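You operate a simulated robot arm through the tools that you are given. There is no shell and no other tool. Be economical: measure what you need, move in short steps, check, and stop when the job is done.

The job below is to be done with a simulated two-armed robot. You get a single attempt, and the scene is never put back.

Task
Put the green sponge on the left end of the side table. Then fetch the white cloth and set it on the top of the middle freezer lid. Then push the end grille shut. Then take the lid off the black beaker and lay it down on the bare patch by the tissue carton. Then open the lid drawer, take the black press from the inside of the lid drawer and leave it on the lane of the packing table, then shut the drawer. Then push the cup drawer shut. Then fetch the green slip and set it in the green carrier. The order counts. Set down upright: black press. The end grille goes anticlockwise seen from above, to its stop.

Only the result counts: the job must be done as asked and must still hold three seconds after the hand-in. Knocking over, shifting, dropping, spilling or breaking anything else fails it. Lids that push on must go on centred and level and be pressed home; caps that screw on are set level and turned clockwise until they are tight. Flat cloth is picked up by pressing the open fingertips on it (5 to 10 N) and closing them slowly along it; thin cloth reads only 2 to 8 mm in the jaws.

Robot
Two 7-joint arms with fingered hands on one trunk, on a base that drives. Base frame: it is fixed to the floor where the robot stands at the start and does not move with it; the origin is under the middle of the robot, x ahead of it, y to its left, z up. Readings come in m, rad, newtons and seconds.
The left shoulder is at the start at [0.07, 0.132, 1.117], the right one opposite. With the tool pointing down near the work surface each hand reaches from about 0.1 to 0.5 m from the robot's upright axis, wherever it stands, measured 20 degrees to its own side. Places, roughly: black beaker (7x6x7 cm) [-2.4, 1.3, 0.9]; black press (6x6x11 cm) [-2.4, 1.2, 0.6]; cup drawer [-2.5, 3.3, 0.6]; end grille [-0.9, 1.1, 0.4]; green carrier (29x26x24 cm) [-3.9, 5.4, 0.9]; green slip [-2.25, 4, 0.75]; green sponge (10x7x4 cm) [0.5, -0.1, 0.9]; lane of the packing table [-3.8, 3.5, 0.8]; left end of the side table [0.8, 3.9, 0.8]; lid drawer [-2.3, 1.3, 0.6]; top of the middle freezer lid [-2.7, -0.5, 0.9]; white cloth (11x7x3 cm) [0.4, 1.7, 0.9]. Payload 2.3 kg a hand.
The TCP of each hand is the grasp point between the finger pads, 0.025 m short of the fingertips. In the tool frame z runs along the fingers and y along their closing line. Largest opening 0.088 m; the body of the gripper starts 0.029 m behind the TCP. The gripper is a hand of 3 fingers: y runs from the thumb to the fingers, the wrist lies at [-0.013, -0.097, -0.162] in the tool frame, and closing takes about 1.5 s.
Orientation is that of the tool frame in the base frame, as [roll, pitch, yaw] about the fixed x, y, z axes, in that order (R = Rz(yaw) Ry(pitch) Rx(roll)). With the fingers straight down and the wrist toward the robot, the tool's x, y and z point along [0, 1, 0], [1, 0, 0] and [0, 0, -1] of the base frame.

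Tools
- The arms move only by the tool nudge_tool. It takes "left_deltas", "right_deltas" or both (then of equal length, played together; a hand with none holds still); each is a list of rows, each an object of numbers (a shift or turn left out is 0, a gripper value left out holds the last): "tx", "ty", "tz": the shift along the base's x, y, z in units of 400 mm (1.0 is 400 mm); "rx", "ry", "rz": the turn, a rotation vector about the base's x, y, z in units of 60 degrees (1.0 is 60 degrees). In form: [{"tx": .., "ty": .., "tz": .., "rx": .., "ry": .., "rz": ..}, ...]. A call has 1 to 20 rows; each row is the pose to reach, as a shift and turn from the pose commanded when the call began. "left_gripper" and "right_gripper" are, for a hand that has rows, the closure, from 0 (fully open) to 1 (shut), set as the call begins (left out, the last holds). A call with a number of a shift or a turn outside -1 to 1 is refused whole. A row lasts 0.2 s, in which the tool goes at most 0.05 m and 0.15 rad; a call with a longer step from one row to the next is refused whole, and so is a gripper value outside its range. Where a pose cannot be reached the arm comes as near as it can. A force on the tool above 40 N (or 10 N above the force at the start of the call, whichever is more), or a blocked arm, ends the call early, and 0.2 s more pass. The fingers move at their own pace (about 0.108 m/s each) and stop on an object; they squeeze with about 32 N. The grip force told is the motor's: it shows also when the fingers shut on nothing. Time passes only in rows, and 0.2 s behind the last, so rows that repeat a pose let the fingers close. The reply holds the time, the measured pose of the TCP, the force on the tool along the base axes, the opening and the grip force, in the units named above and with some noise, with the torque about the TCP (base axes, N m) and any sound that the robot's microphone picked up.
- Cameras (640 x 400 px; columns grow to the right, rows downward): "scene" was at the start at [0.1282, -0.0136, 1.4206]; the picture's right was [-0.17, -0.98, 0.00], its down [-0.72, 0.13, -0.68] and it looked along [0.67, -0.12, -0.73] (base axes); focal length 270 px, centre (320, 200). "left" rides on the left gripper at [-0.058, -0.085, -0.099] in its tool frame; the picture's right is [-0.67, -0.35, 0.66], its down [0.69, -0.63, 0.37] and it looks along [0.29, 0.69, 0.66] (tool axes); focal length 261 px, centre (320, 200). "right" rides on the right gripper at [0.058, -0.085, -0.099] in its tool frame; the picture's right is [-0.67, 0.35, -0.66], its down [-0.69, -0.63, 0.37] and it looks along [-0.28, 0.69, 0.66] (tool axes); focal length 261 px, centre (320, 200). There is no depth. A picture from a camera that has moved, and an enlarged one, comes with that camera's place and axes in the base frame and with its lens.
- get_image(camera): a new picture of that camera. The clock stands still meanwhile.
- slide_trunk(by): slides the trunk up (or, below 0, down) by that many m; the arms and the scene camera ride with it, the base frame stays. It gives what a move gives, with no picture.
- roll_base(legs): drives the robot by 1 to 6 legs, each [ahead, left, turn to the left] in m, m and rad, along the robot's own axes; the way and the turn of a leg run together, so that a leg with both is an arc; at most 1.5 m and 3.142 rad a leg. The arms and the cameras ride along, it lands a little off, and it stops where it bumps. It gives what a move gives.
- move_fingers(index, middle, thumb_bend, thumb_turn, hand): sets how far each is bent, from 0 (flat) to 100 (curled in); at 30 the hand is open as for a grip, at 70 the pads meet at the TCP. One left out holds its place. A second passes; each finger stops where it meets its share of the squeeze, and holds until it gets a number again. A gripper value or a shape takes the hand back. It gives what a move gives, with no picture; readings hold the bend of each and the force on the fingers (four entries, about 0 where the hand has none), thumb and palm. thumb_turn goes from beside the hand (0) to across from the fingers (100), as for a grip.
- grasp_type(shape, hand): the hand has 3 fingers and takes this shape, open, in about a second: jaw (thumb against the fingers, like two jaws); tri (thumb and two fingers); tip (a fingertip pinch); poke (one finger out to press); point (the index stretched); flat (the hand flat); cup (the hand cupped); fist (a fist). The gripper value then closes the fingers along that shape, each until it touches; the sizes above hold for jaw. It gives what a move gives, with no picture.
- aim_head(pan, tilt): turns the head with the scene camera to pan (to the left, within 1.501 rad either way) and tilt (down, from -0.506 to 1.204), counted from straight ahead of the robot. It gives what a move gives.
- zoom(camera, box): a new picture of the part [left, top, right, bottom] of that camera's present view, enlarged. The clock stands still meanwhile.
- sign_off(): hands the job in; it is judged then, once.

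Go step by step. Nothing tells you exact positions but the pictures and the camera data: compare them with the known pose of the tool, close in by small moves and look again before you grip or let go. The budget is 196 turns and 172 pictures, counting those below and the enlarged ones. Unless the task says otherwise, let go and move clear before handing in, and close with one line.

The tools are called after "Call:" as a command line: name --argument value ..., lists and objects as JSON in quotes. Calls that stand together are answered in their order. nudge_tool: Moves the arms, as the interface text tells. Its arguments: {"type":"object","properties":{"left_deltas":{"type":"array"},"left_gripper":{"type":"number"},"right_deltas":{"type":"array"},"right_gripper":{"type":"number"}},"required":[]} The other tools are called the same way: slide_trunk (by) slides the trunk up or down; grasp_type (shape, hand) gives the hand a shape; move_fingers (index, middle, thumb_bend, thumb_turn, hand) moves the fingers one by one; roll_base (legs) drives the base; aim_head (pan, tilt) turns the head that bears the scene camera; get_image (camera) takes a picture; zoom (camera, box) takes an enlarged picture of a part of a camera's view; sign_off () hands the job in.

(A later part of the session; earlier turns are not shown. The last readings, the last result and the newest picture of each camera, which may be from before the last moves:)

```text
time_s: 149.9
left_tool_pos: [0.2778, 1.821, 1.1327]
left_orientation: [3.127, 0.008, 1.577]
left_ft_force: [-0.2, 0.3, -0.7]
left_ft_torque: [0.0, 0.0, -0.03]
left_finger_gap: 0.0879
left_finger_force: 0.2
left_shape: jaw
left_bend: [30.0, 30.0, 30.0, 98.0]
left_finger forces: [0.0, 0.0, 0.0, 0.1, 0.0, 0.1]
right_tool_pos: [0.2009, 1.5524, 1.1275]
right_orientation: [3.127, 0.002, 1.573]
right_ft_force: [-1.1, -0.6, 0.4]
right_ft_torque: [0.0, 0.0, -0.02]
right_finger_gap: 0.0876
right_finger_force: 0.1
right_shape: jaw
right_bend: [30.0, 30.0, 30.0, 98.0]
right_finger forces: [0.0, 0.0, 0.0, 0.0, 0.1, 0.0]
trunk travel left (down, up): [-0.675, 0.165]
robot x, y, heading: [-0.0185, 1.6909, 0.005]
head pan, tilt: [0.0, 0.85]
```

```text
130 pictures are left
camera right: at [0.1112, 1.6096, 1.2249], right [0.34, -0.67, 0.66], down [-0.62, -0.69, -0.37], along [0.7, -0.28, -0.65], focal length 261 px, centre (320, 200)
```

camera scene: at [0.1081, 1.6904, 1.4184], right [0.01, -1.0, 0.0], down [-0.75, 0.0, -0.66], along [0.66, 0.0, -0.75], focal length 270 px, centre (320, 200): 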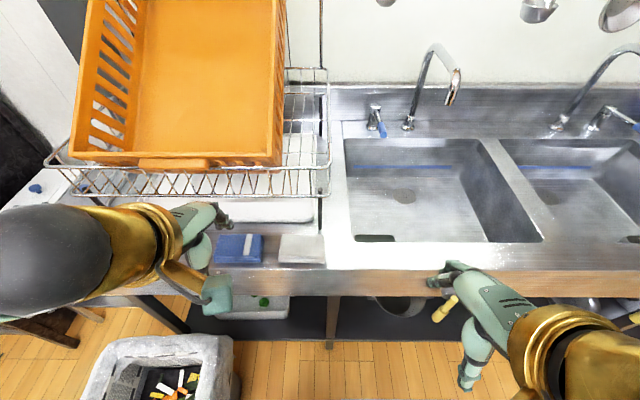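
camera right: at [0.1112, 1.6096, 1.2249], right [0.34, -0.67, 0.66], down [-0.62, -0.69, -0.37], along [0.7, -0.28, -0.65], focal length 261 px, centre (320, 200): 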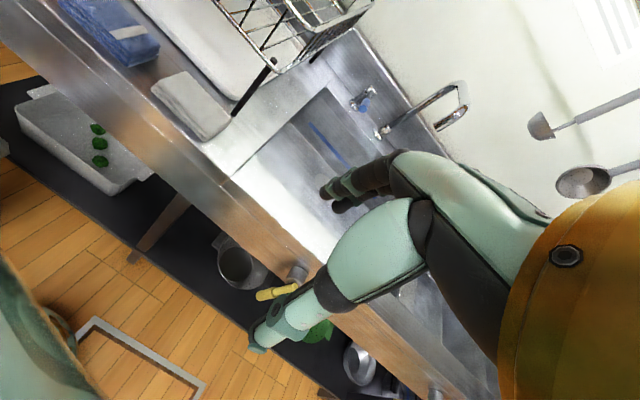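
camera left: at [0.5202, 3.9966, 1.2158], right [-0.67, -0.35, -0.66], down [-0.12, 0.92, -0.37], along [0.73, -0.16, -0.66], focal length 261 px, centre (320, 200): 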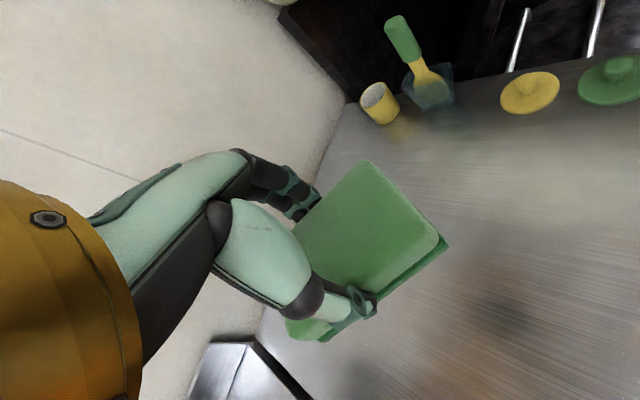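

The rack's leg and tray are close behind the cloth; I'll zoom in to check finger clearances.

Call:
zoom --camera "scene" --box '[200, 150, 360, 275]'

Call:
zoom --camera "right" --box '[90, 0, 330, 160]'

```text
3.20 times, centred on (280, 212) of scene
camera zoom: at [0.1081, 1.6904, 1.4184], right [0.01, -1.0, 0.0], down [-0.75, 0.0, -0.66], along [0.66, 0.0, -0.75], focal length 863 px, centre (448, 160)
```

zoom: 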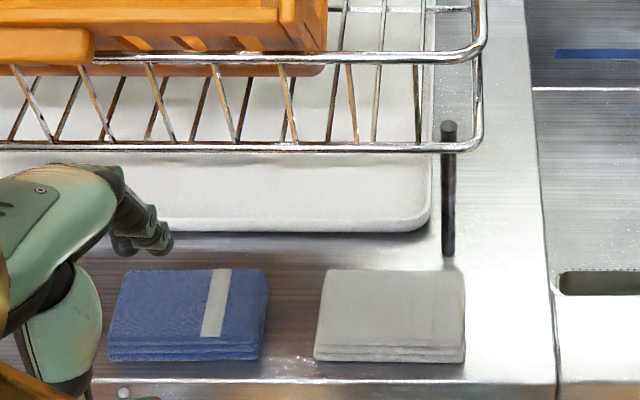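

```text
2.50 times, centred on (210, 80) of right
camera zoom: at [0.1112, 1.6096, 1.2249], right [0.34, -0.67, 0.66], down [-0.62, -0.69, -0.37], along [0.7, -0.28, -0.65], focal length 652 px, centre (595, 500)
```

zoom: 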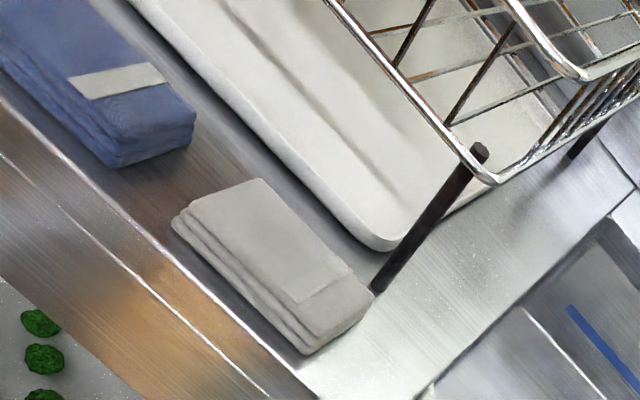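

The rack wire stands near x 0.50 just behind the cloth, so I'll use a slightly narrowed jaw with a small backward tilt. First I'll come above the cloth's near side and move the left hand away.

Call:
nudge_tool --left_deltas '[{"tx": -0.06, "ty": 0.06}, {"tx": -0.12, "ty": 0.12}, {"tx": -0.18, "ty": 0.18}, {"tx": -0.2, "ty": 0.24}, {"tx": -0.2, "ty": 0.3}, {"tx": -0.2, "ty": 0.32}, {"tx": -0.2, "ty": 0.32}, {"tx": -0.2, "ty": 0.32}]' --right_deltas '[{"tx": 0.05, "ty": 0.05}, {"tx": 0.1, "ty": 0.1}, {"tx": 0.17, "ty": 0.17}, {"tx": 0.24, "ty": 0.24}, {"tx": 0.31, "ty": 0.31, "ry": -0.04}, {"tx": 0.38, "ty": 0.38, "ry": -0.08}, {"tx": 0.44, "ty": 0.45, "ry": -0.117}, {"tx": 0.46, "ty": 0.465, "ry": -0.117}]' --right_gripper 0.1

Call:
zoom --camera "scene" --box '[200, 150, 360, 275]'

Call:
get_image --camera "right"

```text
time_s: 151.7
left_tool_pos: [0.1982, 1.9496, 1.1305]
left_orientation: [3.131, 0.008, 1.578]
left_ft_force: [-0.5, 0.3, 0.0]
left_ft_torque: [0.02, -0.01, -0.01]
left_finger_gap: 0.0878
left_finger_force: 0.0
left_shape: jaw
left_bend: [30.0, 30.0, 30.0, 98.0]
left_finger forces: [0.1, 0.1, 0.1, 0.1, 0.0, 0.0]
right_tool_pos: [0.3841, 1.7402, 1.1258]
right_orientation: [3.005, 0.004, 1.577]
right_ft_force: [0.7, 0.1, 0.4]
right_ft_torque: [-0.01, 0.0, -0.02]
right_finger_gap: 0.0794
right_finger_force: 0.2
right_shape: jaw
right_bend: [29.0, 32.0, 33.0, 98.0]
right_finger forces: [0.0, 0.1, 0.0, 0.0, 0.0, 0.0]
trunk travel left (down, up): [-0.675, 0.165]
robot x, y, heading: [-0.0205, 1.6859, 0.004]
head pan, tilt: [0.0, 0.85]
```

```text
3.20 times, centred on (280, 212) of scene
camera zoom: at [0.1081, 1.6905, 1.4184], right [0.01, -1.0, 0.0], down [-0.75, 0.0, -0.66], along [0.66, 0.0, -0.75], focal length 863 px, centre (448, 160)
```

zoom: 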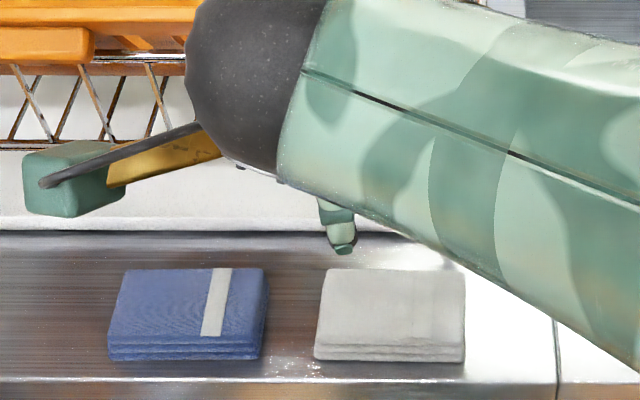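

```text
126 pictures are left
camera right: at [0.2841, 1.7968, 1.2131], right [0.26, -0.67, 0.7], down [-0.57, -0.69, -0.45], along [0.78, -0.28, -0.56], focal length 261 px, centre (320, 200)
```

right: 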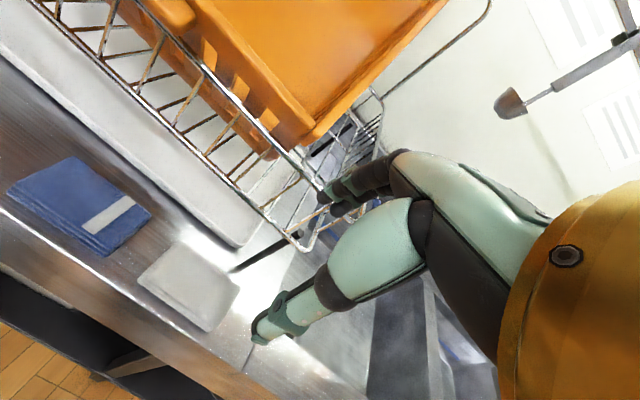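

Now straight down short of the rack, then forward over the cloth.

Call:
nudge_tool --right_deltas '[{"tz": -0.1}, {"tz": -0.2}, {"tz": -0.3}, {"tz": -0.4}, {"tz": -0.46}]'

Call:
get_image --camera "right"

Call:
zoom --camera "scene" --box '[200, 150, 360, 275]'

```text
time_s: 152.9
left_tool_pos: [0.1976, 1.9493, 1.1314]
left_orientation: [3.127, 0.008, 1.577]
left_ft_force: [-0.3, 0.5, -0.9]
left_ft_torque: [-0.03, 0.04, 0.02]
left_finger_gap: 0.0877
left_finger_force: 0.0
left_shape: jaw
left_bend: [30.0, 30.0, 30.0, 98.0]
left_finger forces: [0.0, 0.0, 0.0, 0.0, 0.0, 0.1]
right_tool_pos: [0.3886, 1.7353, 0.952]
right_orientation: [3.007, -0.036, 1.547]
right_ft_force: [0.4, -0.7, 0.2]
right_ft_torque: [0.0, 0.02, 0.03]
right_finger_gap: 0.0793
right_finger_force: 0.1
right_shape: jaw
right_bend: [29.0, 32.0, 33.0, 98.0]
right_finger forces: [0.1, 0.1, 0.1, 0.1, 0.0, 0.1]
trunk travel left (down, up): [-0.675, 0.165]
robot x, y, heading: [-0.0194, 1.689, 0.006]
head pan, tilt: [0.0, 0.85]
```

```text
125 pictures are left
camera right: at [0.2923, 1.7915, 1.0408], right [0.24, -0.7, 0.67], down [-0.59, -0.66, -0.47], along [0.77, -0.29, -0.57], focal length 261 px, centre (320, 200)
```

right: 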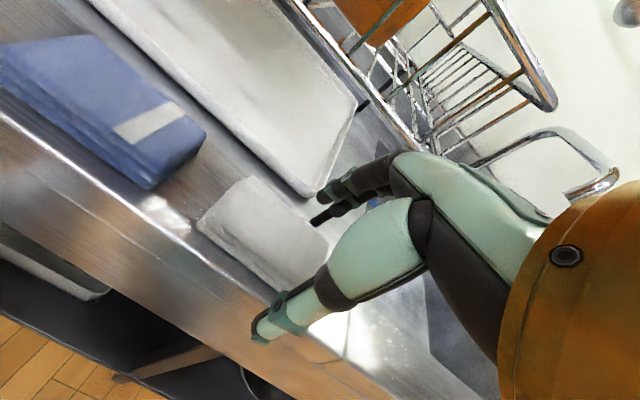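

```text
3.20 times, centred on (280, 212) of scene
camera zoom: at [0.1086, 1.6908, 1.4183], right [0.01, -1.0, 0.0], down [-0.75, 0.0, -0.66], along [0.66, 0.0, -0.75], focal length 863 px, centre (448, 160)
```

zoom: 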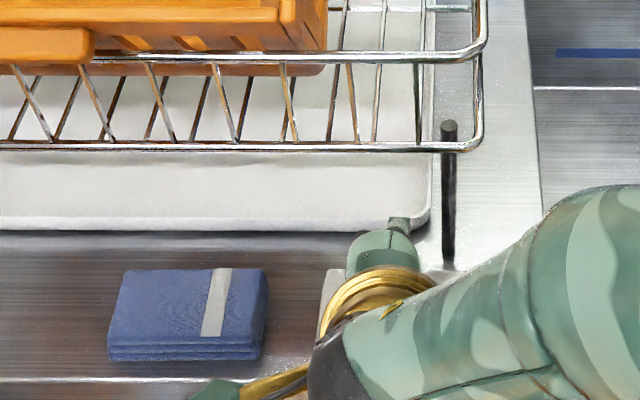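

Call:
nudge_tool --right_deltas '[{"tx": 0.06, "tz": -0.01}, {"tx": 0.11, "tz": -0.03}, {"tx": 0.12, "tz": -0.06}, {"tx": 0.12, "tz": -0.09}, {"tx": 0.12, "tz": -0.12}, {"tx": 0.12, "tz": -0.13}]'

Call:
get_image --camera "right"

Call:
zoom --camera "scene" --box '[200, 150, 360, 275]'

```text
time_s: 154.3
left_tool_pos: [0.196, 1.9491, 1.1311]
left_orientation: [3.129, 0.008, 1.578]
left_ft_force: [-0.3, -0.7, 0.9]
left_ft_torque: [-0.01, 0.01, -0.02]
left_finger_gap: 0.0875
left_finger_force: 0.1
left_shape: jaw
left_bend: [30.0, 30.0, 30.0, 98.0]
left_finger forces: [0.0, 0.0, 0.1, 0.0, 0.0, 0.1]
right_tool_pos: [0.4303, 1.7386, 0.8919]
right_orientation: [3.006, 0.006, 1.574]
right_ft_force: [0.0, 0.2, -0.5]
right_ft_torque: [0.01, 0.04, -0.03]
right_finger_gap: 0.0792
right_finger_force: 0.2
right_shape: jaw
right_bend: [29.0, 32.0, 33.0, 98.0]
right_finger forces: [0.0, 0.0, 0.0, 0.1, 0.0, 0.0]
trunk travel left (down, up): [-0.675, 0.165]
robot x, y, heading: [-0.0199, 1.6897, 0.005]
head pan, tilt: [0.0, 0.85]
```

```text
123 pictures are left
camera right: at [0.3313, 1.7961, 0.9776], right [0.26, -0.67, 0.7], down [-0.57, -0.69, -0.45], along [0.78, -0.28, -0.56], focal length 261 px, centre (320, 200)
```

right: 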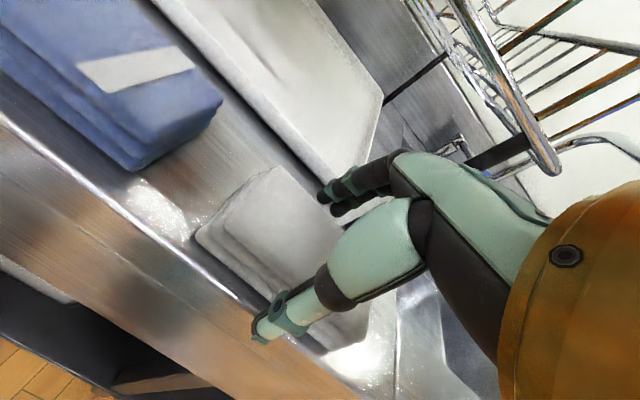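

```text
3.20 times, centred on (280, 212) of scene
camera zoom: at [0.1071, 1.6906, 1.4184], right [0.01, -1.0, 0.0], down [-0.75, 0.0, -0.66], along [0.66, 0.0, -0.75], focal length 863 px, centre (448, 160)
```

zoom: 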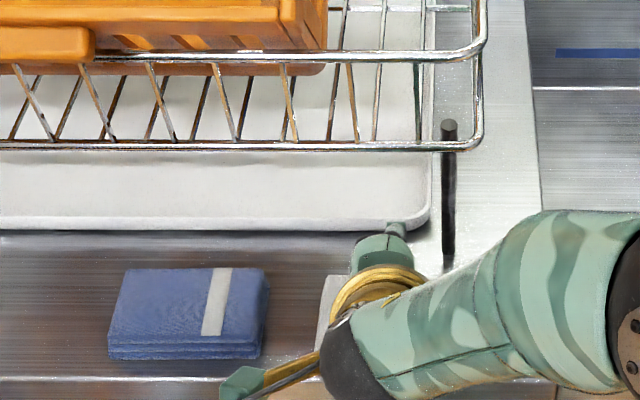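

Straddling with no contact. I'll close on the cloth, then rise and draw back before lifting high.

Call:
nudge_tool --right_deltas '[{}, {}, {}, {}, {}, {}, {}, {}]' --right_gripper 1

Call:
nudge_tool --right_deltas '[{"tz": 0.02}, {"tz": 0.06, "tx": -0.02}, {"tz": 0.09, "tx": -0.06}, {"tz": 0.11, "tx": -0.12}, {"tz": 0.2, "tx": -0.16}, {"tz": 0.3, "tx": -0.18}, {"tz": 0.4, "tx": -0.2}, {"tz": 0.5, "tx": -0.24}, {"tz": 0.58, "tx": -0.32}]'

Call:
get_image --camera "right"

Call:
get_image --camera "scene"

```text
time_s: 156.1
left_tool_pos: [0.1976, 1.9484, 1.1308]
left_orientation: [3.127, 0.007, 1.578]
left_ft_force: [0.1, -0.7, 0.0]
left_ft_torque: [0.0, -0.03, 0.02]
left_finger_gap: 0.0876
left_finger_force: 0.0
left_shape: jaw
left_bend: [30.0, 30.0, 30.0, 98.0]
left_finger forces: [0.0, 0.0, 0.0, 0.0, 0.0, 0.1]
right_tool_pos: [0.4307, 1.7389, 0.891]
right_orientation: [3.004, 0.004, 1.574]
right_ft_force: [0.1, 0.2, -0.7]
right_ft_torque: [0.01, 0.01, -0.02]
right_finger_gap: 0.0592
right_finger_force: 32.2
right_shape: jaw
right_bend: [28.0, 39.0, 58.0, 99.0]
right_finger forces: [18.6, 10.1, 0.0, 0.0, 28.9, 0.0]
trunk travel left (down, up): [-0.675, 0.165]
robot x, y, heading: [-0.0168, 1.6871, 0.006]
head pan, tilt: [0.0, 0.85]
```

```text
time_s: 158.1
left_tool_pos: [0.1958, 1.9484, 1.1315]
left_orientation: [3.125, 0.006, 1.578]
left_ft_force: [0.2, 0.4, -0.1]
left_ft_torque: [0.0, -0.02, -0.01]
left_finger_gap: 0.0877
left_finger_force: 0.1
left_shape: jaw
left_bend: [30.0, 30.0, 30.0, 98.0]
left_finger forces: [0.1, 0.0, 0.0, 0.1, 0.1, 0.0]
right_tool_pos: [0.3023, 1.7382, 1.1227]
right_orientation: [3.002, 0.003, 1.576]
right_ft_force: [-0.7, -0.3, -0.1]
right_ft_torque: [0.03, -0.02, 0.03]
right_finger_gap: 0.0586
right_finger_force: 31.9
right_shape: jaw
right_bend: [28.0, 39.0, 58.0, 99.0]
right_finger forces: [18.8, 10.2, 0.0, 0.0, 28.8, 0.0]
trunk travel left (down, up): [-0.675, 0.165]
robot x, y, heading: [-0.0209, 1.6885, 0.007]
head pan, tilt: [0.0, 0.85]
```

```text
121 pictures are left
camera right: at [0.2027, 1.7959, 1.2091], right [0.26, -0.67, 0.7], down [-0.57, -0.69, -0.45], along [0.78, -0.28, -0.56], focal length 261 px, centre (320, 200)
```

right: 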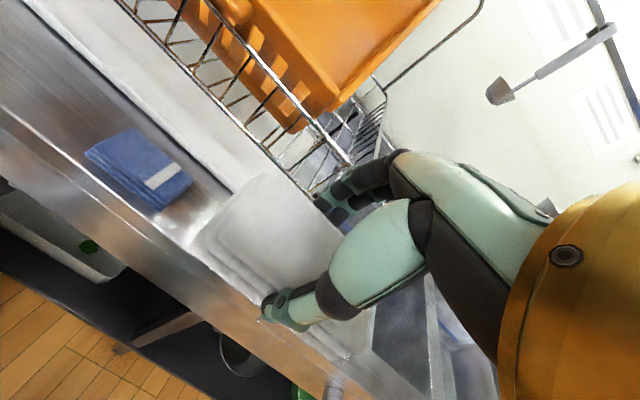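

```text
120 pictures are left
camera scene: at [0.1065, 1.6896, 1.4185], right [0.01, -1.0, 0.0], down [-0.75, 0.0, -0.66], along [0.66, 0.0, -0.75], focal length 270 px, centre (320, 200)
```

scene: 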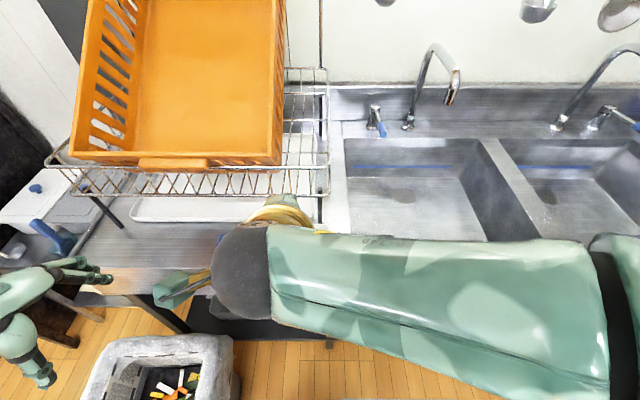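

The cloth is in the hand. I'll tuck it, back off, turn to face the freezers (−y) and drive down.

Call:
nudge_tool --right_deltas '[{"ty": -0.1, "ry": 0.04}, {"ty": -0.2, "ry": 0.08}, {"ty": -0.3, "ry": 0.117}, {"ty": -0.38, "tx": -0.05, "ry": 0.117}]' --left_deltas '[{"ty": -0.06}, {"ty": -0.12}, {"ty": -0.18}, {"ty": -0.22, "tx": 0.05}]'

Call:
roll_base --legs '[[-0.36, 0, 0], [0, 0, -1.577], [1.1, 0, 0]]'

Call:
aim_head --pan -0.9 --tilt 0.55

Call:
get_image --camera "scene"

```text
time_s: 159.1
left_tool_pos: [0.2162, 1.8577, 1.1311]
left_orientation: [3.128, 0.007, 1.58]
left_ft_force: [0.7, 0.1, 0.1]
left_ft_torque: [0.02, -0.02, -0.01]
left_finger_gap: 0.0876
left_finger_force: 0.1
left_shape: jaw
left_bend: [30.0, 30.0, 30.0, 98.0]
left_finger forces: [0.0, 0.1, 0.1, 0.0, 0.0, 0.0]
right_tool_pos: [0.2812, 1.5831, 1.1218]
right_orientation: [3.128, -0.001, 1.575]
right_ft_force: [0.4, 0.0, -0.7]
right_ft_torque: [0.04, 0.01, 0.04]
right_finger_gap: 0.0589
right_finger_force: 32.2
right_shape: jaw
right_bend: [28.0, 39.0, 58.0, 99.0]
right_finger forces: [18.6, 10.1, 0.0, 0.0, 28.7, 0.0]
trunk travel left (down, up): [-0.675, 0.165]
robot x, y, heading: [-0.0228, 1.6911, 0.003]
head pan, tilt: [0.0, 0.85]
```

```text
time_s: 170.4
left_tool_pos: [-0.1878, 0.3533, 1.1312]
left_orientation: [3.129, 0.008, 0.016]
left_ft_force: [-0.8, -0.2, 0.9]
left_ft_torque: [-0.01, 0.02, 0.0]
left_finger_gap: 0.0876
left_finger_force: 0.1
left_shape: jaw
left_bend: [30.0, 30.0, 30.0, 98.0]
left_finger forces: [0.0, 0.0, 0.0, 0.1, 0.1, 0.0]
right_tool_pos: [-0.4616, 0.2852, 1.1226]
right_orientation: [3.127, 0.002, 0.01]
right_ft_force: [0.8, -0.1, -0.3]
right_ft_torque: [0.01, 0.0, -0.01]
right_finger_gap: 0.0588
right_finger_force: 32.2
right_shape: jaw
right_bend: [28.0, 39.0, 59.0, 99.0]
right_finger forces: [18.6, 10.0, 0.0, 0.0, 28.5, 0.1]
trunk travel left (down, up): [-0.675, 0.165]
robot x, y, heading: [-0.3654, 0.5914, -1.561]
head pan, tilt: [0.0, 0.85]
```

```text
time_s: 171.6
left_tool_pos: [-0.1899, 0.3529, 1.1307]
left_orientation: [3.128, 0.007, 0.016]
left_ft_force: [0.4, 0.1, -0.5]
left_ft_torque: [0.0, 0.01, 0.01]
left_finger_gap: 0.0879
left_finger_force: 0.1
left_shape: jaw
left_bend: [30.0, 30.0, 30.0, 98.0]
left_finger forces: [0.0, 0.1, 0.0, 0.1, 0.0, 0.0]
right_tool_pos: [-0.4631, 0.2858, 1.123]
right_orientation: [3.129, 0.001, 0.011]
right_ft_force: [-0.1, -0.2, -0.9]
right_ft_torque: [0.01, -0.02, 0.01]
right_finger_gap: 0.0584
right_finger_force: 32.1
right_shape: jaw
right_bend: [28.0, 39.0, 59.0, 99.0]
right_finger forces: [18.7, 10.0, 0.0, 0.0, 28.5, 0.0]
trunk travel left (down, up): [-0.675, 0.165]
robot x, y, heading: [-0.3608, 0.5881, -1.559]
head pan, tilt: [-0.901, 0.55]
```

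```text
119 pictures are left
camera scene: at [-0.4318, 0.482, 1.4438], right [-0.63, 0.78, 0.0], down [0.41, 0.33, -0.85], along [-0.66, -0.54, -0.52], focal length 270 px, centre (320, 200)
```

scene: 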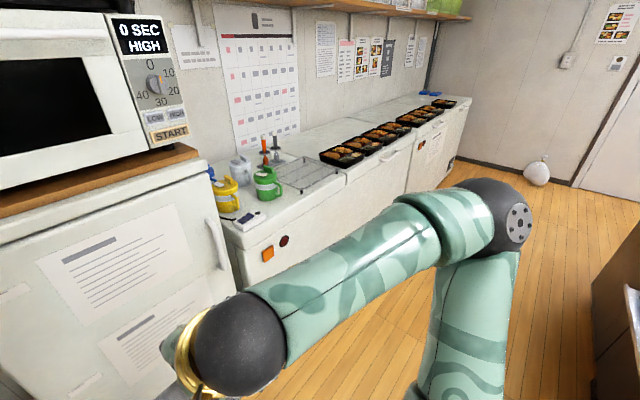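

The chest freezers run along the wall with bento boxes along their fronts. I'll strafe along them toward the middle one.

Call:
roll_base --legs '[[0, -1.4, 0], [0, -0.6, 0]]'

Call:
aim_head --pan -0.35 --tilt 0.5

Call:
get_image --camera "scene"

```text
time_s: 181.6
left_tool_pos: [-2.1944, 0.3407, 1.1321]
left_orientation: [3.127, 0.009, 0.008]
left_ft_force: [0.2, -0.3, 0.7]
left_ft_torque: [0.02, -0.03, -0.01]
left_finger_gap: 0.0878
left_finger_force: 0.0
left_shape: jaw
left_bend: [30.0, 30.0, 30.0, 98.0]
left_finger forces: [0.1, 0.0, 0.0, 0.1, 0.0, 0.1]
right_tool_pos: [-2.4699, 0.2758, 1.124]
right_orientation: [3.129, 0.002, 0.003]
right_ft_force: [-0.6, 1.4, 0.0]
right_ft_torque: [0.01, 0.0, 0.02]
right_finger_gap: 0.0587
right_finger_force: 32.1
right_shape: jaw
right_bend: [28.0, 39.0, 59.0, 99.0]
right_finger forces: [18.7, 10.1, 0.1, 0.0, 28.6, 0.0]
trunk travel left (down, up): [-0.675, 0.165]
robot x, y, heading: [-2.3699, 0.5797, -1.566]
head pan, tilt: [-0.901, 0.55]
```

```text
time_s: 182.6
left_tool_pos: [-2.1949, 0.3414, 1.1308]
left_orientation: [3.127, 0.007, 0.007]
left_ft_force: [-0.4, 0.3, 0.3]
left_ft_torque: [0.0, -0.01, 0.02]
left_finger_gap: 0.0877
left_finger_force: 0.0
left_shape: jaw
left_bend: [30.0, 30.0, 30.0, 98.0]
left_finger forces: [0.0, 0.0, 0.1, 0.1, 0.0, 0.0]
right_tool_pos: [-2.4695, 0.2766, 1.1219]
right_orientation: [3.127, 0.001, 0.004]
right_ft_force: [0.5, -0.1, 0.2]
right_ft_torque: [-0.02, 0.0, 0.02]
right_finger_gap: 0.0585
right_finger_force: 33.0
right_shape: jaw
right_bend: [28.0, 39.0, 59.0, 99.0]
right_finger forces: [18.6, 10.0, 0.0, 0.1, 28.4, 0.0]
trunk travel left (down, up): [-0.675, 0.165]
robot x, y, heading: [-2.3697, 0.5751, -1.571]
head pan, tilt: [-0.351, 0.499]
```

```text
118 pictures are left
camera scene: at [-2.398, 0.4428, 1.4484], right [-0.94, 0.34, 0.0], down [0.16, 0.45, -0.88], along [-0.3, -0.83, -0.48], focal length 270 px, centre (320, 200)
```

scene: 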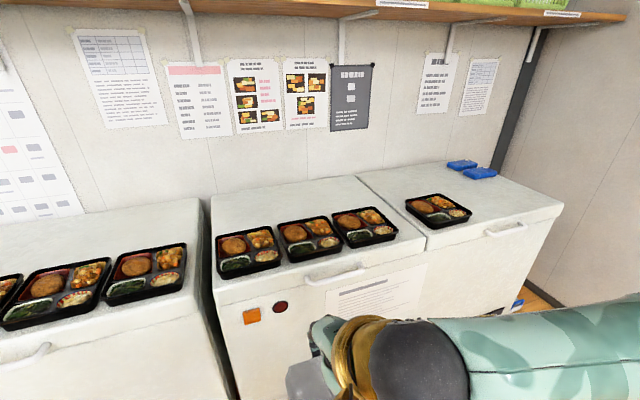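

The middle lid has a bare strip behind its bentos, centred near (-2.68, -0.53). I'll move up to it.

Call:
roll_base --legs '[[0.3, -0.18, 0]]'

Call:
aim_head --pan -0.1 --tilt 0.85

Call:
get_image --camera "scene"

```text
time_s: 184.9
left_tool_pos: [-2.3738, 0.0381, 1.1311]
left_orientation: [3.127, 0.008, 0.002]
left_ft_force: [-0.5, 0.4, -0.2]
left_ft_torque: [-0.02, 0.01, 0.02]
left_finger_gap: 0.0876
left_finger_force: 0.0
left_shape: jaw
left_bend: [30.0, 30.0, 30.0, 98.0]
left_finger forces: [0.0, 0.0, 0.0, 0.1, 0.1, 0.0]
right_tool_pos: [-2.6474, -0.0243, 1.1228]
right_orientation: [3.126, 0.004, -0.002]
right_ft_force: [-1.3, -0.1, -0.8]
right_ft_torque: [0.0, -0.01, -0.01]
right_finger_gap: 0.0587
right_finger_force: 32.5
right_shape: jaw
right_bend: [28.0, 39.0, 59.0, 99.0]
right_finger forces: [18.6, 9.9, 0.0, 0.0, 28.6, 0.0]
trunk travel left (down, up): [-0.675, 0.165]
robot x, y, heading: [-2.5467, 0.2773, -1.57]
head pan, tilt: [-0.351, 0.499]
```

```text
time_s: 185.7
left_tool_pos: [-2.373, 0.0364, 1.131]
left_orientation: [3.127, 0.009, 0.003]
left_ft_force: [-0.5, 0.1, 0.4]
left_ft_torque: [-0.02, 0.0, -0.03]
left_finger_gap: 0.0877
left_finger_force: 0.1
left_shape: jaw
left_bend: [30.0, 30.0, 30.0, 98.0]
left_finger forces: [0.1, 0.1, 0.1, 0.0, 0.0, 0.0]
right_tool_pos: [-2.6484, -0.0268, 1.1222]
right_orientation: [3.127, 0.002, -0.003]
right_ft_force: [0.5, -0.2, -0.6]
right_ft_torque: [-0.01, 0.03, -0.02]
right_finger_gap: 0.0587
right_finger_force: 32.3
right_shape: jaw
right_bend: [28.0, 39.0, 59.0, 99.0]
right_finger forces: [18.5, 10.1, 0.0, 0.0, 28.5, 0.0]
trunk travel left (down, up): [-0.675, 0.165]
robot x, y, heading: [-2.5456, 0.2719, -1.569]
head pan, tilt: [-0.099, 0.85]
```

```text
117 pictures are left
camera scene: at [-2.5516, 0.1479, 1.4184], right [-0.99, 0.1, 0.0], down [0.08, 0.75, -0.66], along [-0.07, -0.66, -0.75], focal length 270 px, centre (320, 200)
```

scene: 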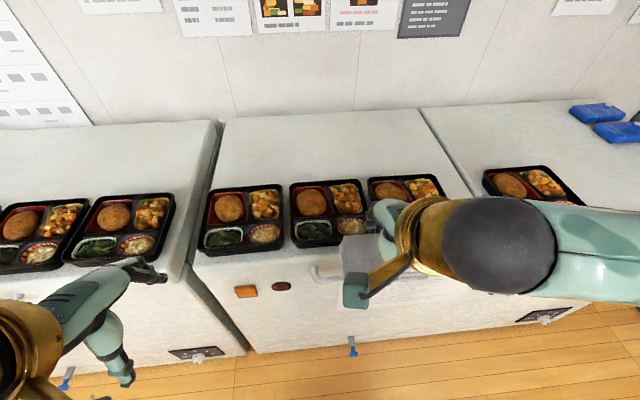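

The bare strip spans y −0.37 to −0.73. I'll move ahead 0.17 m and reach the cloth over it.

Call:
roll_base --legs '[[0.17, 0, 0]]'

Call:
nudge_tool --right_deltas '[{"ty": -0.1}, {"ty": -0.2}, {"ty": -0.3}, {"ty": -0.4, "tx": -0.02}, {"ty": -0.5, "tx": -0.04}, {"ty": -0.6, "tx": -0.06}, {"ty": -0.7, "tx": -0.07}, {"ty": -0.77, "tx": -0.07}]'

Call:
get_image --camera "scene"

```text
time_s: 187.2
left_tool_pos: [-2.373, -0.1282, 1.1327]
left_orientation: [3.126, 0.009, -0.001]
left_ft_force: [-0.3, 0.3, 0.3]
left_ft_torque: [0.0, -0.04, -0.02]
left_finger_gap: 0.0877
left_finger_force: 0.1
left_shape: jaw
left_bend: [30.0, 30.0, 30.0, 98.0]
left_finger forces: [0.0, 0.0, 0.0, 0.0, 0.0, 0.0]
right_tool_pos: [-2.6477, -0.1909, 1.1228]
right_orientation: [3.123, 0.002, -0.001]
right_ft_force: [0.2, -0.2, -0.4]
right_ft_torque: [-0.01, 0.01, -0.01]
right_finger_gap: 0.0586
right_finger_force: 32.1
right_shape: jaw
right_bend: [28.0, 39.0, 59.0, 99.0]
right_finger forces: [18.7, 10.0, 0.0, 0.0, 28.5, 0.1]
trunk travel left (down, up): [-0.675, 0.165]
robot x, y, heading: [-2.5442, 0.1087, -1.572]
head pan, tilt: [-0.099, 0.85]
```

```text
time_s: 188.9
left_tool_pos: [-2.3733, -0.1299, 1.1312]
left_orientation: [3.127, 0.008, -0.001]
left_ft_force: [-0.2, 0.3, 1.0]
left_ft_torque: [0.0, 0.01, -0.02]
left_finger_gap: 0.0878
left_finger_force: 0.0
left_shape: jaw
left_bend: [30.0, 30.0, 30.0, 98.0]
left_finger forces: [0.0, 0.0, 0.0, 0.0, 0.0, 0.1]
right_tool_pos: [-2.6777, -0.4716, 1.1148]
right_orientation: [3.13, 0.003, 0.002]
right_ft_force: [-0.3, 0.0, 0.1]
right_ft_torque: [-0.01, -0.02, 0.03]
right_finger_gap: 0.0587
right_finger_force: 32.2
right_shape: jaw
right_bend: [29.0, 39.0, 59.0, 99.0]
right_finger forces: [18.5, 10.0, 0.1, 0.1, 28.4, 0.0]
right hand out of reach, approached as far as the arm can: row 8
trunk travel left (down, up): [-0.675, 0.165]
robot x, y, heading: [-2.5434, 0.108, -1.571]
head pan, tilt: [-0.099, 0.85]
```

```text
116 pictures are left
camera scene: at [-2.5517, -0.0189, 1.4185], right [-0.99, 0.1, 0.0], down [0.08, 0.75, -0.66], along [-0.07, -0.66, -0.75], focal length 270 px, centre (320, 200)
```

scene: 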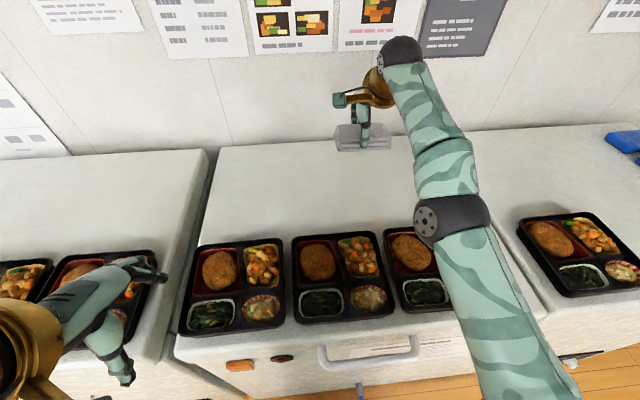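

Lowering will extend the reach. I'll descend, keeping y about −0.5, then go slowly to contact.

Call:
nudge_tool --right_deltas '[{"tz": -0.1}, {"tz": -0.2}, {"tz": -0.3, "ty": -0.02}, {"tz": -0.36, "ty": -0.04}, {"tz": -0.38, "ty": -0.04}, {"tz": -0.4, "ty": -0.04}, {"tz": -0.42, "ty": -0.04}, {"tz": -0.44, "ty": -0.04}, {"tz": -0.46, "ty": -0.04}, {"tz": -0.48, "ty": -0.04}, {"tz": -0.5, "ty": -0.04}, {"tz": -0.52, "ty": -0.04}, {"tz": -0.54, "ty": -0.04}]'

Call:
get_image --camera "scene"

```text
time_s: 191.7
left_tool_pos: [-2.3718, -0.1239, 1.1328]
left_orientation: [3.121, 0.009, 0.0]
left_ft_force: [0.9, -0.2, 0.0]
left_ft_torque: [0.02, 0.0, 0.0]
left_finger_gap: 0.0877
left_finger_force: 0.1
left_shape: jaw
left_bend: [30.0, 30.0, 30.0, 98.0]
left_finger forces: [0.1, 0.0, 0.0, 0.0, 0.1, 0.0]
right_tool_pos: [-2.6745, -0.4965, 0.9175]
right_orientation: [3.095, 0.001, -0.006]
right_ft_force: [1.0, 5.9, 22.7]
right_ft_torque: [0.13, -0.01, 0.03]
right_finger_gap: 0.0569
right_finger_force: 31.9
right_shape: jaw
right_bend: [28.0, 38.0, 60.0, 100.0]
right_finger forces: [18.4, 10.5, 0.0, 0.0, 34.4, 0.0]
right hand out of reach, approached as far as the arm can: row 1, 2, 3, 4, 5, 6, 7, 8, 9, 10, 11, 12, 13
trunk travel left (down, up): [-0.675, 0.165]
robot x, y, heading: [-2.5414, 0.1118, -1.578]
head pan, tilt: [-0.099, 0.85]
stopped in row 13 (right hand): the force on the tool passed its limit at 44 N (the readings are from after the stop); the commanded pose is now the measured one
```

```text
115 pictures are left
camera scene: at [-2.5498, -0.012, 1.4192], right [-0.99, 0.1, 0.0], down [0.07, 0.74, -0.66], along [-0.07, -0.66, -0.75], focal length 270 px, centre (320, 200)
```

scene: 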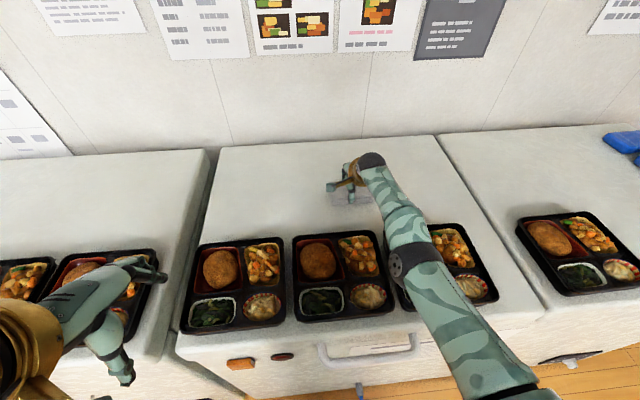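

The cloth is on the middle lid. I'll release, rise and pull back.

Call:
nudge_tool --right_deltas '[{"tz": 0.01}, {"tz": 0.01}, {"tz": 0.01}, {"tz": 0.01}, {"tz": 0.01}]' --right_gripper 0

Call:
nudge_tool --right_deltas '[{"tz": 0.08}, {"tz": 0.18}, {"tz": 0.28}, {"tz": 0.38}, {"tz": 0.48}, {"tz": 0.52, "ty": 0.1}, {"tz": 0.52, "ty": 0.2}, {"tz": 0.52, "ty": 0.3}, {"tz": 0.52, "ty": 0.4}, {"tz": 0.52, "ty": 0.5}, {"tz": 0.52, "ty": 0.6}, {"tz": 0.52, "ty": 0.7}]'

Call:
get_image --camera "scene"

```text
time_s: 192.9
left_tool_pos: [-2.3731, -0.1323, 1.1297]
left_orientation: [3.126, 0.009, 0.001]
left_ft_force: [1.0, 0.8, -0.4]
left_ft_torque: [-0.01, 0.0, 0.02]
left_finger_gap: 0.0875
left_finger_force: 0.0
left_shape: jaw
left_bend: [30.0, 30.0, 30.0, 98.0]
left_finger forces: [0.1, 0.0, 0.1, 0.0, 0.0, 0.1]
right_tool_pos: [-2.6759, -0.4999, 0.9135]
right_orientation: [3.11, 0.001, -0.003]
right_ft_force: [0.3, -1.2, 0.1]
right_ft_torque: [0.01, 0.02, 0.01]
right_finger_gap: 0.0875
right_finger_force: 0.1
right_shape: jaw
right_bend: [30.0, 30.0, 30.0, 98.0]
right_finger forces: [0.1, 0.0, 0.0, 0.1, 0.0, 0.0]
trunk travel left (down, up): [-0.675, 0.165]
robot x, y, heading: [-2.5446, 0.1085, -1.572]
head pan, tilt: [-0.099, 0.85]
```

```text
time_s: 195.5
left_tool_pos: [-2.3729, -0.129, 1.1318]
left_orientation: [3.128, 0.007, -0.001]
left_ft_force: [-0.1, -1.6, -0.3]
left_ft_torque: [-0.01, 0.02, -0.01]
left_finger_gap: 0.0877
left_finger_force: 0.2
left_shape: jaw
left_bend: [30.0, 30.0, 30.0, 98.0]
left_finger forces: [0.1, 0.1, 0.1, 0.1, 0.0, 0.0]
right_tool_pos: [-2.6352, -0.3725, 1.261]
right_orientation: [3.11, 0.002, -0.005]
right_ft_force: [-0.2, 0.0, -0.2]
right_ft_torque: [0.01, 0.0, 0.02]
right_finger_gap: 0.0879
right_finger_force: 0.1
right_shape: jaw
right_bend: [30.0, 30.0, 30.0, 98.0]
right_finger forces: [0.0, 0.0, 0.0, 0.0, 0.1, 0.0]
right hand out of reach, approached as far as the arm can: row 1, 4, 5, 6, 7, 8, 9, 10, 11, 12
trunk travel left (down, up): [-0.675, 0.165]
robot x, y, heading: [-2.5458, 0.1081, -1.569]
head pan, tilt: [-0.099, 0.85]
```

```text
114 pictures are left
camera scene: at [-2.5518, -0.0191, 1.4185], right [-0.99, 0.1, 0.0], down [0.08, 0.75, -0.66], along [-0.07, -0.66, -0.75], focal length 270 px, centre (320, 200)
```

scene: 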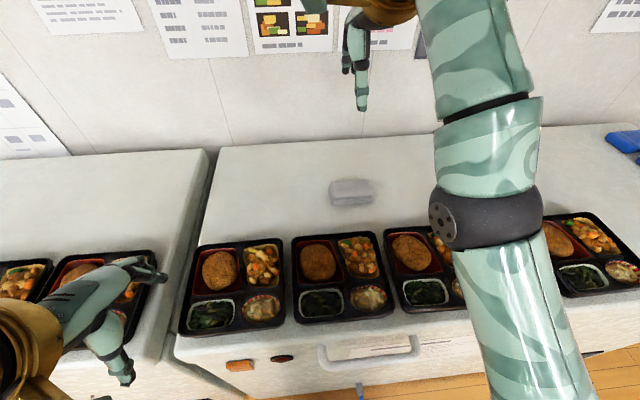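

The cloth sits nicely behind the bentos. The right arm hasn't reached its commanded pose, so I'll let it settle.

Call:
nudge_tool --right_deltas '[{"ty": 0.05}, {"ty": 0.1}, {"ty": 0.1, "tx": 0.03}, {"ty": 0.1, "tx": 0.06}, {"ty": 0.1, "tx": 0.06}, {"ty": 0.1, "tx": 0.06}]'

Call:
get_image --camera "scene"

```text
time_s: 196.9
left_tool_pos: [-2.3732, -0.1305, 1.1312]
left_orientation: [3.126, 0.008, 0.0]
left_ft_force: [0.2, 0.2, -0.3]
left_ft_torque: [0.04, -0.03, 0.0]
left_finger_gap: 0.0878
left_finger_force: 0.0
left_shape: jaw
left_bend: [30.0, 30.0, 30.0, 98.0]
left_finger forces: [0.0, 0.0, 0.0, 0.0, 0.0, 0.0]
right_tool_pos: [-2.6053, -0.347, 1.2766]
right_orientation: [3.112, 0.0, -0.003]
right_ft_force: [0.7, 0.1, 0.0]
right_ft_torque: [-0.01, 0.03, 0.0]
right_finger_gap: 0.0882
right_finger_force: 0.0
right_shape: jaw
right_bend: [30.0, 30.0, 30.0, 98.0]
right_finger forces: [0.0, 0.0, 0.0, 0.0, 0.1, 0.0]
right hand out of reach, approached as far as the arm can: row 1, 2, 3, 4, 5, 6
trunk travel left (down, up): [-0.675, 0.165]
robot x, y, heading: [-2.5414, 0.1084, -1.572]
head pan, tilt: [-0.099, 0.85]
```

```text
113 pictures are left
camera scene: at [-2.5515, -0.0202, 1.4184], right [-0.99, 0.1, 0.0], down [0.08, 0.75, -0.66], along [-0.07, -0.66, -0.75], focal length 270 px, centre (320, 200)
```

scene: 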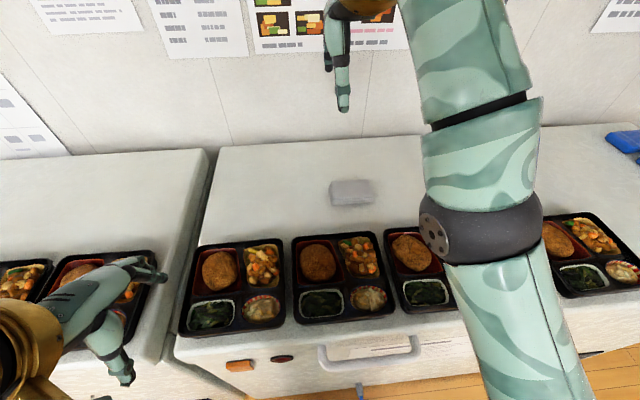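

The right arm is caught in an awkward elbow branch. I'll back the base away first, then sort the arm out in free space.

Call:
roll_base --legs '[[-0.38, 0, 0]]'

Call:
nudge_tool --right_deltas '[{"ty": -0.1}, {"ty": -0.2}, {"ty": -0.3}, {"ty": -0.4}, {"ty": -0.5}, {"ty": -0.6}, {"ty": -0.68}, {"ty": -0.68}, {"ty": -0.68}]'

Call:
get_image --camera "scene"

```text
time_s: 199.3
left_tool_pos: [-2.3725, 0.2443, 1.1318]
left_orientation: [3.129, 0.008, -0.008]
left_ft_force: [0.1, -0.2, -0.3]
left_ft_torque: [-0.02, 0.02, -0.03]
left_finger_gap: 0.0878
left_finger_force: 0.1
left_shape: jaw
left_bend: [30.0, 30.0, 30.0, 98.0]
left_finger forces: [0.1, 0.0, 0.0, 0.0, 0.0, 0.0]
right_tool_pos: [-2.6074, 0.0286, 1.2761]
right_orientation: [3.114, 0.003, -0.016]
right_ft_force: [-0.3, 0.9, -1.0]
right_ft_torque: [0.02, -0.01, -0.01]
right_finger_gap: 0.0878
right_finger_force: 0.0
right_shape: jaw
right_bend: [30.0, 30.0, 30.0, 98.0]
right_finger forces: [0.0, 0.0, 0.0, 0.0, 0.0, 0.1]
trunk travel left (down, up): [-0.675, 0.165]
robot x, y, heading: [-2.5391, 0.4822, -1.577]
head pan, tilt: [-0.099, 0.85]
```

```text
time_s: 201.3
left_tool_pos: [-2.3728, 0.245, 1.1308]
left_orientation: [3.128, 0.007, -0.008]
left_ft_force: [-0.4, 0.4, 0.7]
left_ft_torque: [0.04, 0.01, -0.02]
left_finger_gap: 0.0877
left_finger_force: 0.0
left_shape: jaw
left_bend: [30.0, 30.0, 30.0, 98.0]
left_finger forces: [0.1, 0.0, 0.1, 0.0, 0.0, 0.0]
right_tool_pos: [-2.6486, -0.067, 1.1695]
right_orientation: [3.111, 0.002, -0.014]
right_ft_force: [0.5, 0.6, 0.1]
right_ft_torque: [-0.01, -0.02, -0.03]
right_finger_gap: 0.0883
right_finger_force: 0.1
right_shape: jaw
right_bend: [30.0, 30.0, 30.0, 98.0]
right_finger forces: [0.0, 0.0, 0.0, 0.1, 0.0, 0.1]
right hand out of reach, approached as far as the arm can: row 1, 2, 3, 4, 5, 6, 7, 8, 9
trunk travel left (down, up): [-0.675, 0.165]
robot x, y, heading: [-2.5414, 0.482, -1.581]
head pan, tilt: [-0.099, 0.85]
```

```text
112 pictures are left
camera scene: at [-2.5508, 0.3567, 1.4184], right [-0.99, 0.11, 0.0], down [0.08, 0.75, -0.66], along [-0.07, -0.66, -0.75], focal length 270 px, centre (320, 200)
```

scene: 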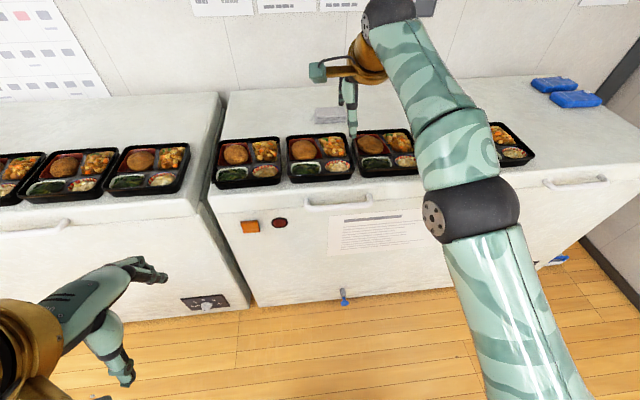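

Call:
nudge_tool --right_deltas '[{"tx": -0.1}, {"tx": -0.2}, {"tx": -0.3}, {"tx": -0.4, "ty": 0.05}, {"tx": -0.5, "ty": 0.1}, {"tx": -0.55, "ty": 0.2}, {"tx": -0.55, "ty": 0.3}, {"tx": -0.5, "ty": 0.4}, {"tx": -0.4, "ty": 0.45}, {"tx": -0.3, "ty": 0.5}, {"tx": -0.2, "ty": 0.55}, {"tx": -0.1, "ty": 0.6}, {"tx": 0, "ty": 0.6}, {"tx": 0, "ty": 0.6}]'

Call:
get_image --camera "scene"

```text
time_s: 204.3
left_tool_pos: [-2.3718, 0.2443, 1.1323]
left_orientation: [3.127, 0.008, -0.008]
left_ft_force: [-0.6, 0.5, -0.7]
left_ft_torque: [0.0, -0.02, -0.01]
left_finger_gap: 0.0876
left_finger_force: 0.0
left_shape: jaw
left_bend: [30.0, 30.0, 30.0, 98.0]
left_finger forces: [0.0, 0.0, 0.0, 0.0, 0.0, 0.0]
right_tool_pos: [-2.68, 0.051, 1.2059]
right_orientation: [3.112, 0.005, -0.012]
right_ft_force: [0.5, 0.2, 0.8]
right_ft_torque: [0.01, 0.01, 0.0]
right_finger_gap: 0.088
right_finger_force: 0.0
right_shape: jaw
right_bend: [30.0, 30.0, 30.0, 98.0]
right_finger forces: [0.0, 0.1, 0.1, 0.0, 0.1, 0.1]
right hand out of reach, approached as far as the arm can: row 10, 11, 12, 13, 14
trunk travel left (down, up): [-0.675, 0.165]
robot x, y, heading: [-2.5429, 0.4848, -1.58]
head pan, tilt: [-0.099, 0.85]
```

```text
111 pictures are left
camera scene: at [-2.5506, 0.3571, 1.4184], right [-0.99, 0.11, 0.0], down [0.08, 0.75, -0.66], along [-0.07, -0.66, -0.75], focal length 270 px, centre (320, 200)
```

scene: 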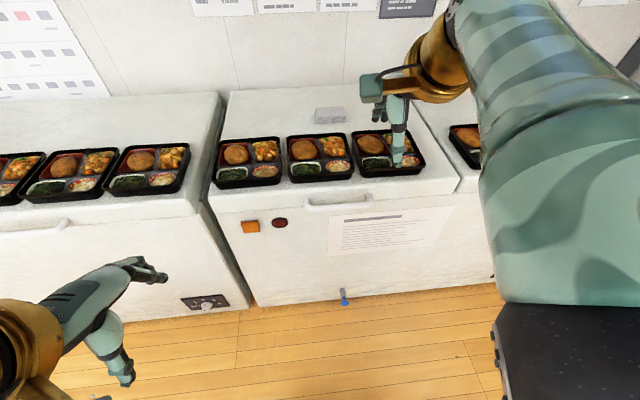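

Call:
nudge_tool --right_deltas '[{"tx": -0.1}, {"tx": -0.2}, {"tx": -0.3}, {"tx": -0.4}, {"tx": -0.5}, {"tx": -0.5, "ty": 0.08}, {"tx": -0.5, "ty": 0.15}, {"tx": -0.5, "ty": 0.25}, {"tx": -0.4, "ty": 0.25}, {"tx": -0.3, "ty": 0.25}, {"tx": -0.2, "ty": 0.22}, {"tx": -0.1, "ty": 0.2}]'

Call:
aim_head --pan -0.6 --tilt 0.7

Call:
get_image --camera "scene"

```text
time_s: 206.9
left_tool_pos: [-2.3716, 0.2436, 1.1311]
left_orientation: [3.128, 0.007, -0.008]
left_ft_force: [0.0, -0.3, 0.1]
left_ft_torque: [-0.03, 0.02, 0.02]
left_finger_gap: 0.0876
left_finger_force: 0.0
left_shape: jaw
left_bend: [30.0, 30.0, 30.0, 98.0]
left_finger forces: [0.0, 0.1, 0.1, 0.0, 0.0, 0.1]
right_tool_pos: [-2.7402, 0.0778, 1.2194]
right_orientation: [3.115, 0.003, -0.013]
right_ft_force: [0.5, -0.5, 0.9]
right_ft_torque: [-0.01, 0.01, -0.01]
right_finger_gap: 0.088
right_finger_force: 0.1
right_shape: jaw
right_bend: [30.0, 30.0, 30.0, 98.0]
right_finger forces: [0.0, 0.0, 0.1, 0.0, 0.0, 0.1]
right hand out of reach, approached as far as the arm can: row 10, 11, 12
trunk travel left (down, up): [-0.675, 0.165]
robot x, y, heading: [-2.5405, 0.4827, -1.579]
head pan, tilt: [-0.099, 0.85]
```

```text
time_s: 207.8
left_tool_pos: [-2.3738, 0.2454, 1.1308]
left_orientation: [3.129, 0.006, -0.01]
left_ft_force: [-0.3, -0.5, -0.4]
left_ft_torque: [-0.04, 0.02, 0.02]
left_finger_gap: 0.0878
left_finger_force: 0.2
left_shape: jaw
left_bend: [30.0, 30.0, 30.0, 98.0]
left_finger forces: [0.0, 0.0, 0.1, 0.0, 0.1, 0.0]
right_tool_pos: [-2.743, 0.079, 1.2185]
right_orientation: [3.114, 0.002, -0.014]
right_ft_force: [-0.4, 0.3, 0.0]
right_ft_torque: [-0.01, -0.01, 0.0]
right_finger_gap: 0.0877
right_finger_force: 0.0
right_shape: jaw
right_bend: [30.0, 30.0, 30.0, 98.0]
right_finger forces: [0.0, 0.1, 0.0, 0.0, 0.0, 0.1]
trunk travel left (down, up): [-0.675, 0.165]
robot x, y, heading: [-2.5383, 0.4848, -1.586]
head pan, tilt: [-0.6, 0.7]
```

```text
110 pictures are left
camera scene: at [-2.5909, 0.3651, 1.4306], right [-0.82, 0.57, 0.0], down [0.37, 0.53, -0.76], along [-0.44, -0.63, -0.64], focal length 270 px, centre (320, 200)
```

scene: 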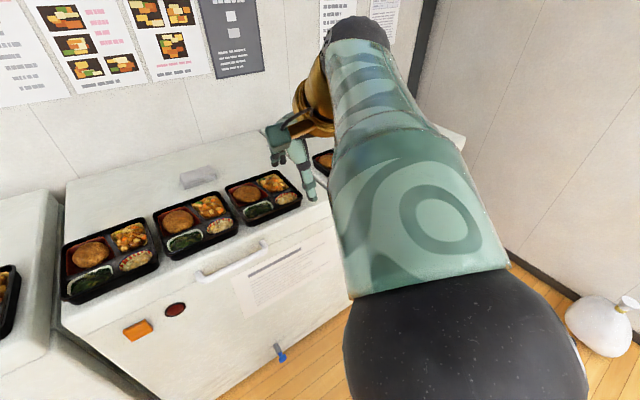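

Call:
nudge_tool --right_deltas '[{"tx": -0.1, "ty": -0.05}, {"tx": -0.2, "ty": -0.1}, {"tx": -0.3, "ty": -0.15}, {"tx": -0.4, "ty": -0.2, "tz": -0.05}, {"tx": -0.5, "ty": -0.25, "tz": -0.1}, {"tx": -0.5, "ty": -0.3, "tz": -0.15}, {"tx": -0.4, "ty": -0.3, "tz": -0.15}, {"tx": -0.3, "ty": -0.3, "tz": -0.1}, {"tx": -0.22, "ty": -0.36, "tz": -0.05}, {"tx": -0.22, "ty": -0.36, "tz": 0}]'

Call:
get_image --camera "scene"

```text
time_s: 210.0
left_tool_pos: [-2.3729, 0.2447, 1.131]
left_orientation: [3.127, 0.01, -0.009]
left_ft_force: [-0.4, 0.1, 0.0]
left_ft_torque: [-0.01, -0.01, -0.01]
left_finger_gap: 0.0875
left_finger_force: 0.0
left_shape: jaw
left_bend: [30.0, 30.0, 30.0, 98.0]
left_finger forces: [0.0, 0.0, 0.0, 0.0, 0.0, 0.0]
right_tool_pos: [-2.8185, -0.038, 1.2038]
right_orientation: [3.112, 0.001, -0.014]
right_ft_force: [0.7, -0.2, 1.1]
right_ft_torque: [0.0, 0.0, 0.02]
right_finger_gap: 0.0881
right_finger_force: 0.1
right_shape: jaw
right_bend: [30.0, 30.0, 30.0, 98.0]
right_finger forces: [0.0, 0.0, 0.1, 0.0, 0.0, 0.0]
right hand out of reach, approached as far as the arm can: row 5, 6, 7, 9, 10
trunk travel left (down, up): [-0.675, 0.165]
robot x, y, heading: [-2.5425, 0.4852, -1.582]
head pan, tilt: [-0.6, 0.7]
```

```text
109 pictures are left
camera scene: at [-2.5904, 0.3653, 1.4307], right [-0.82, 0.57, 0.0], down [0.37, 0.53, -0.77], along [-0.44, -0.63, -0.64], focal length 270 px, centre (320, 200)
```

scene: 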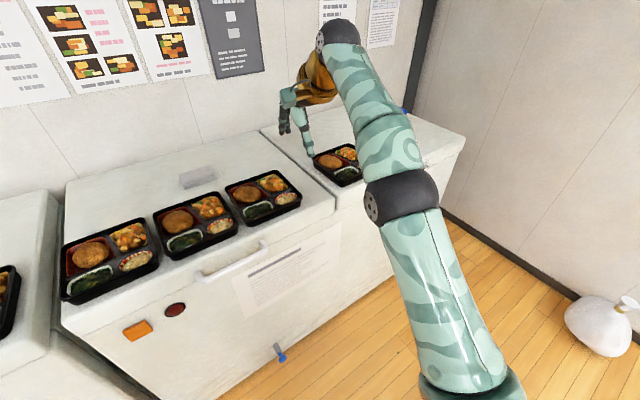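

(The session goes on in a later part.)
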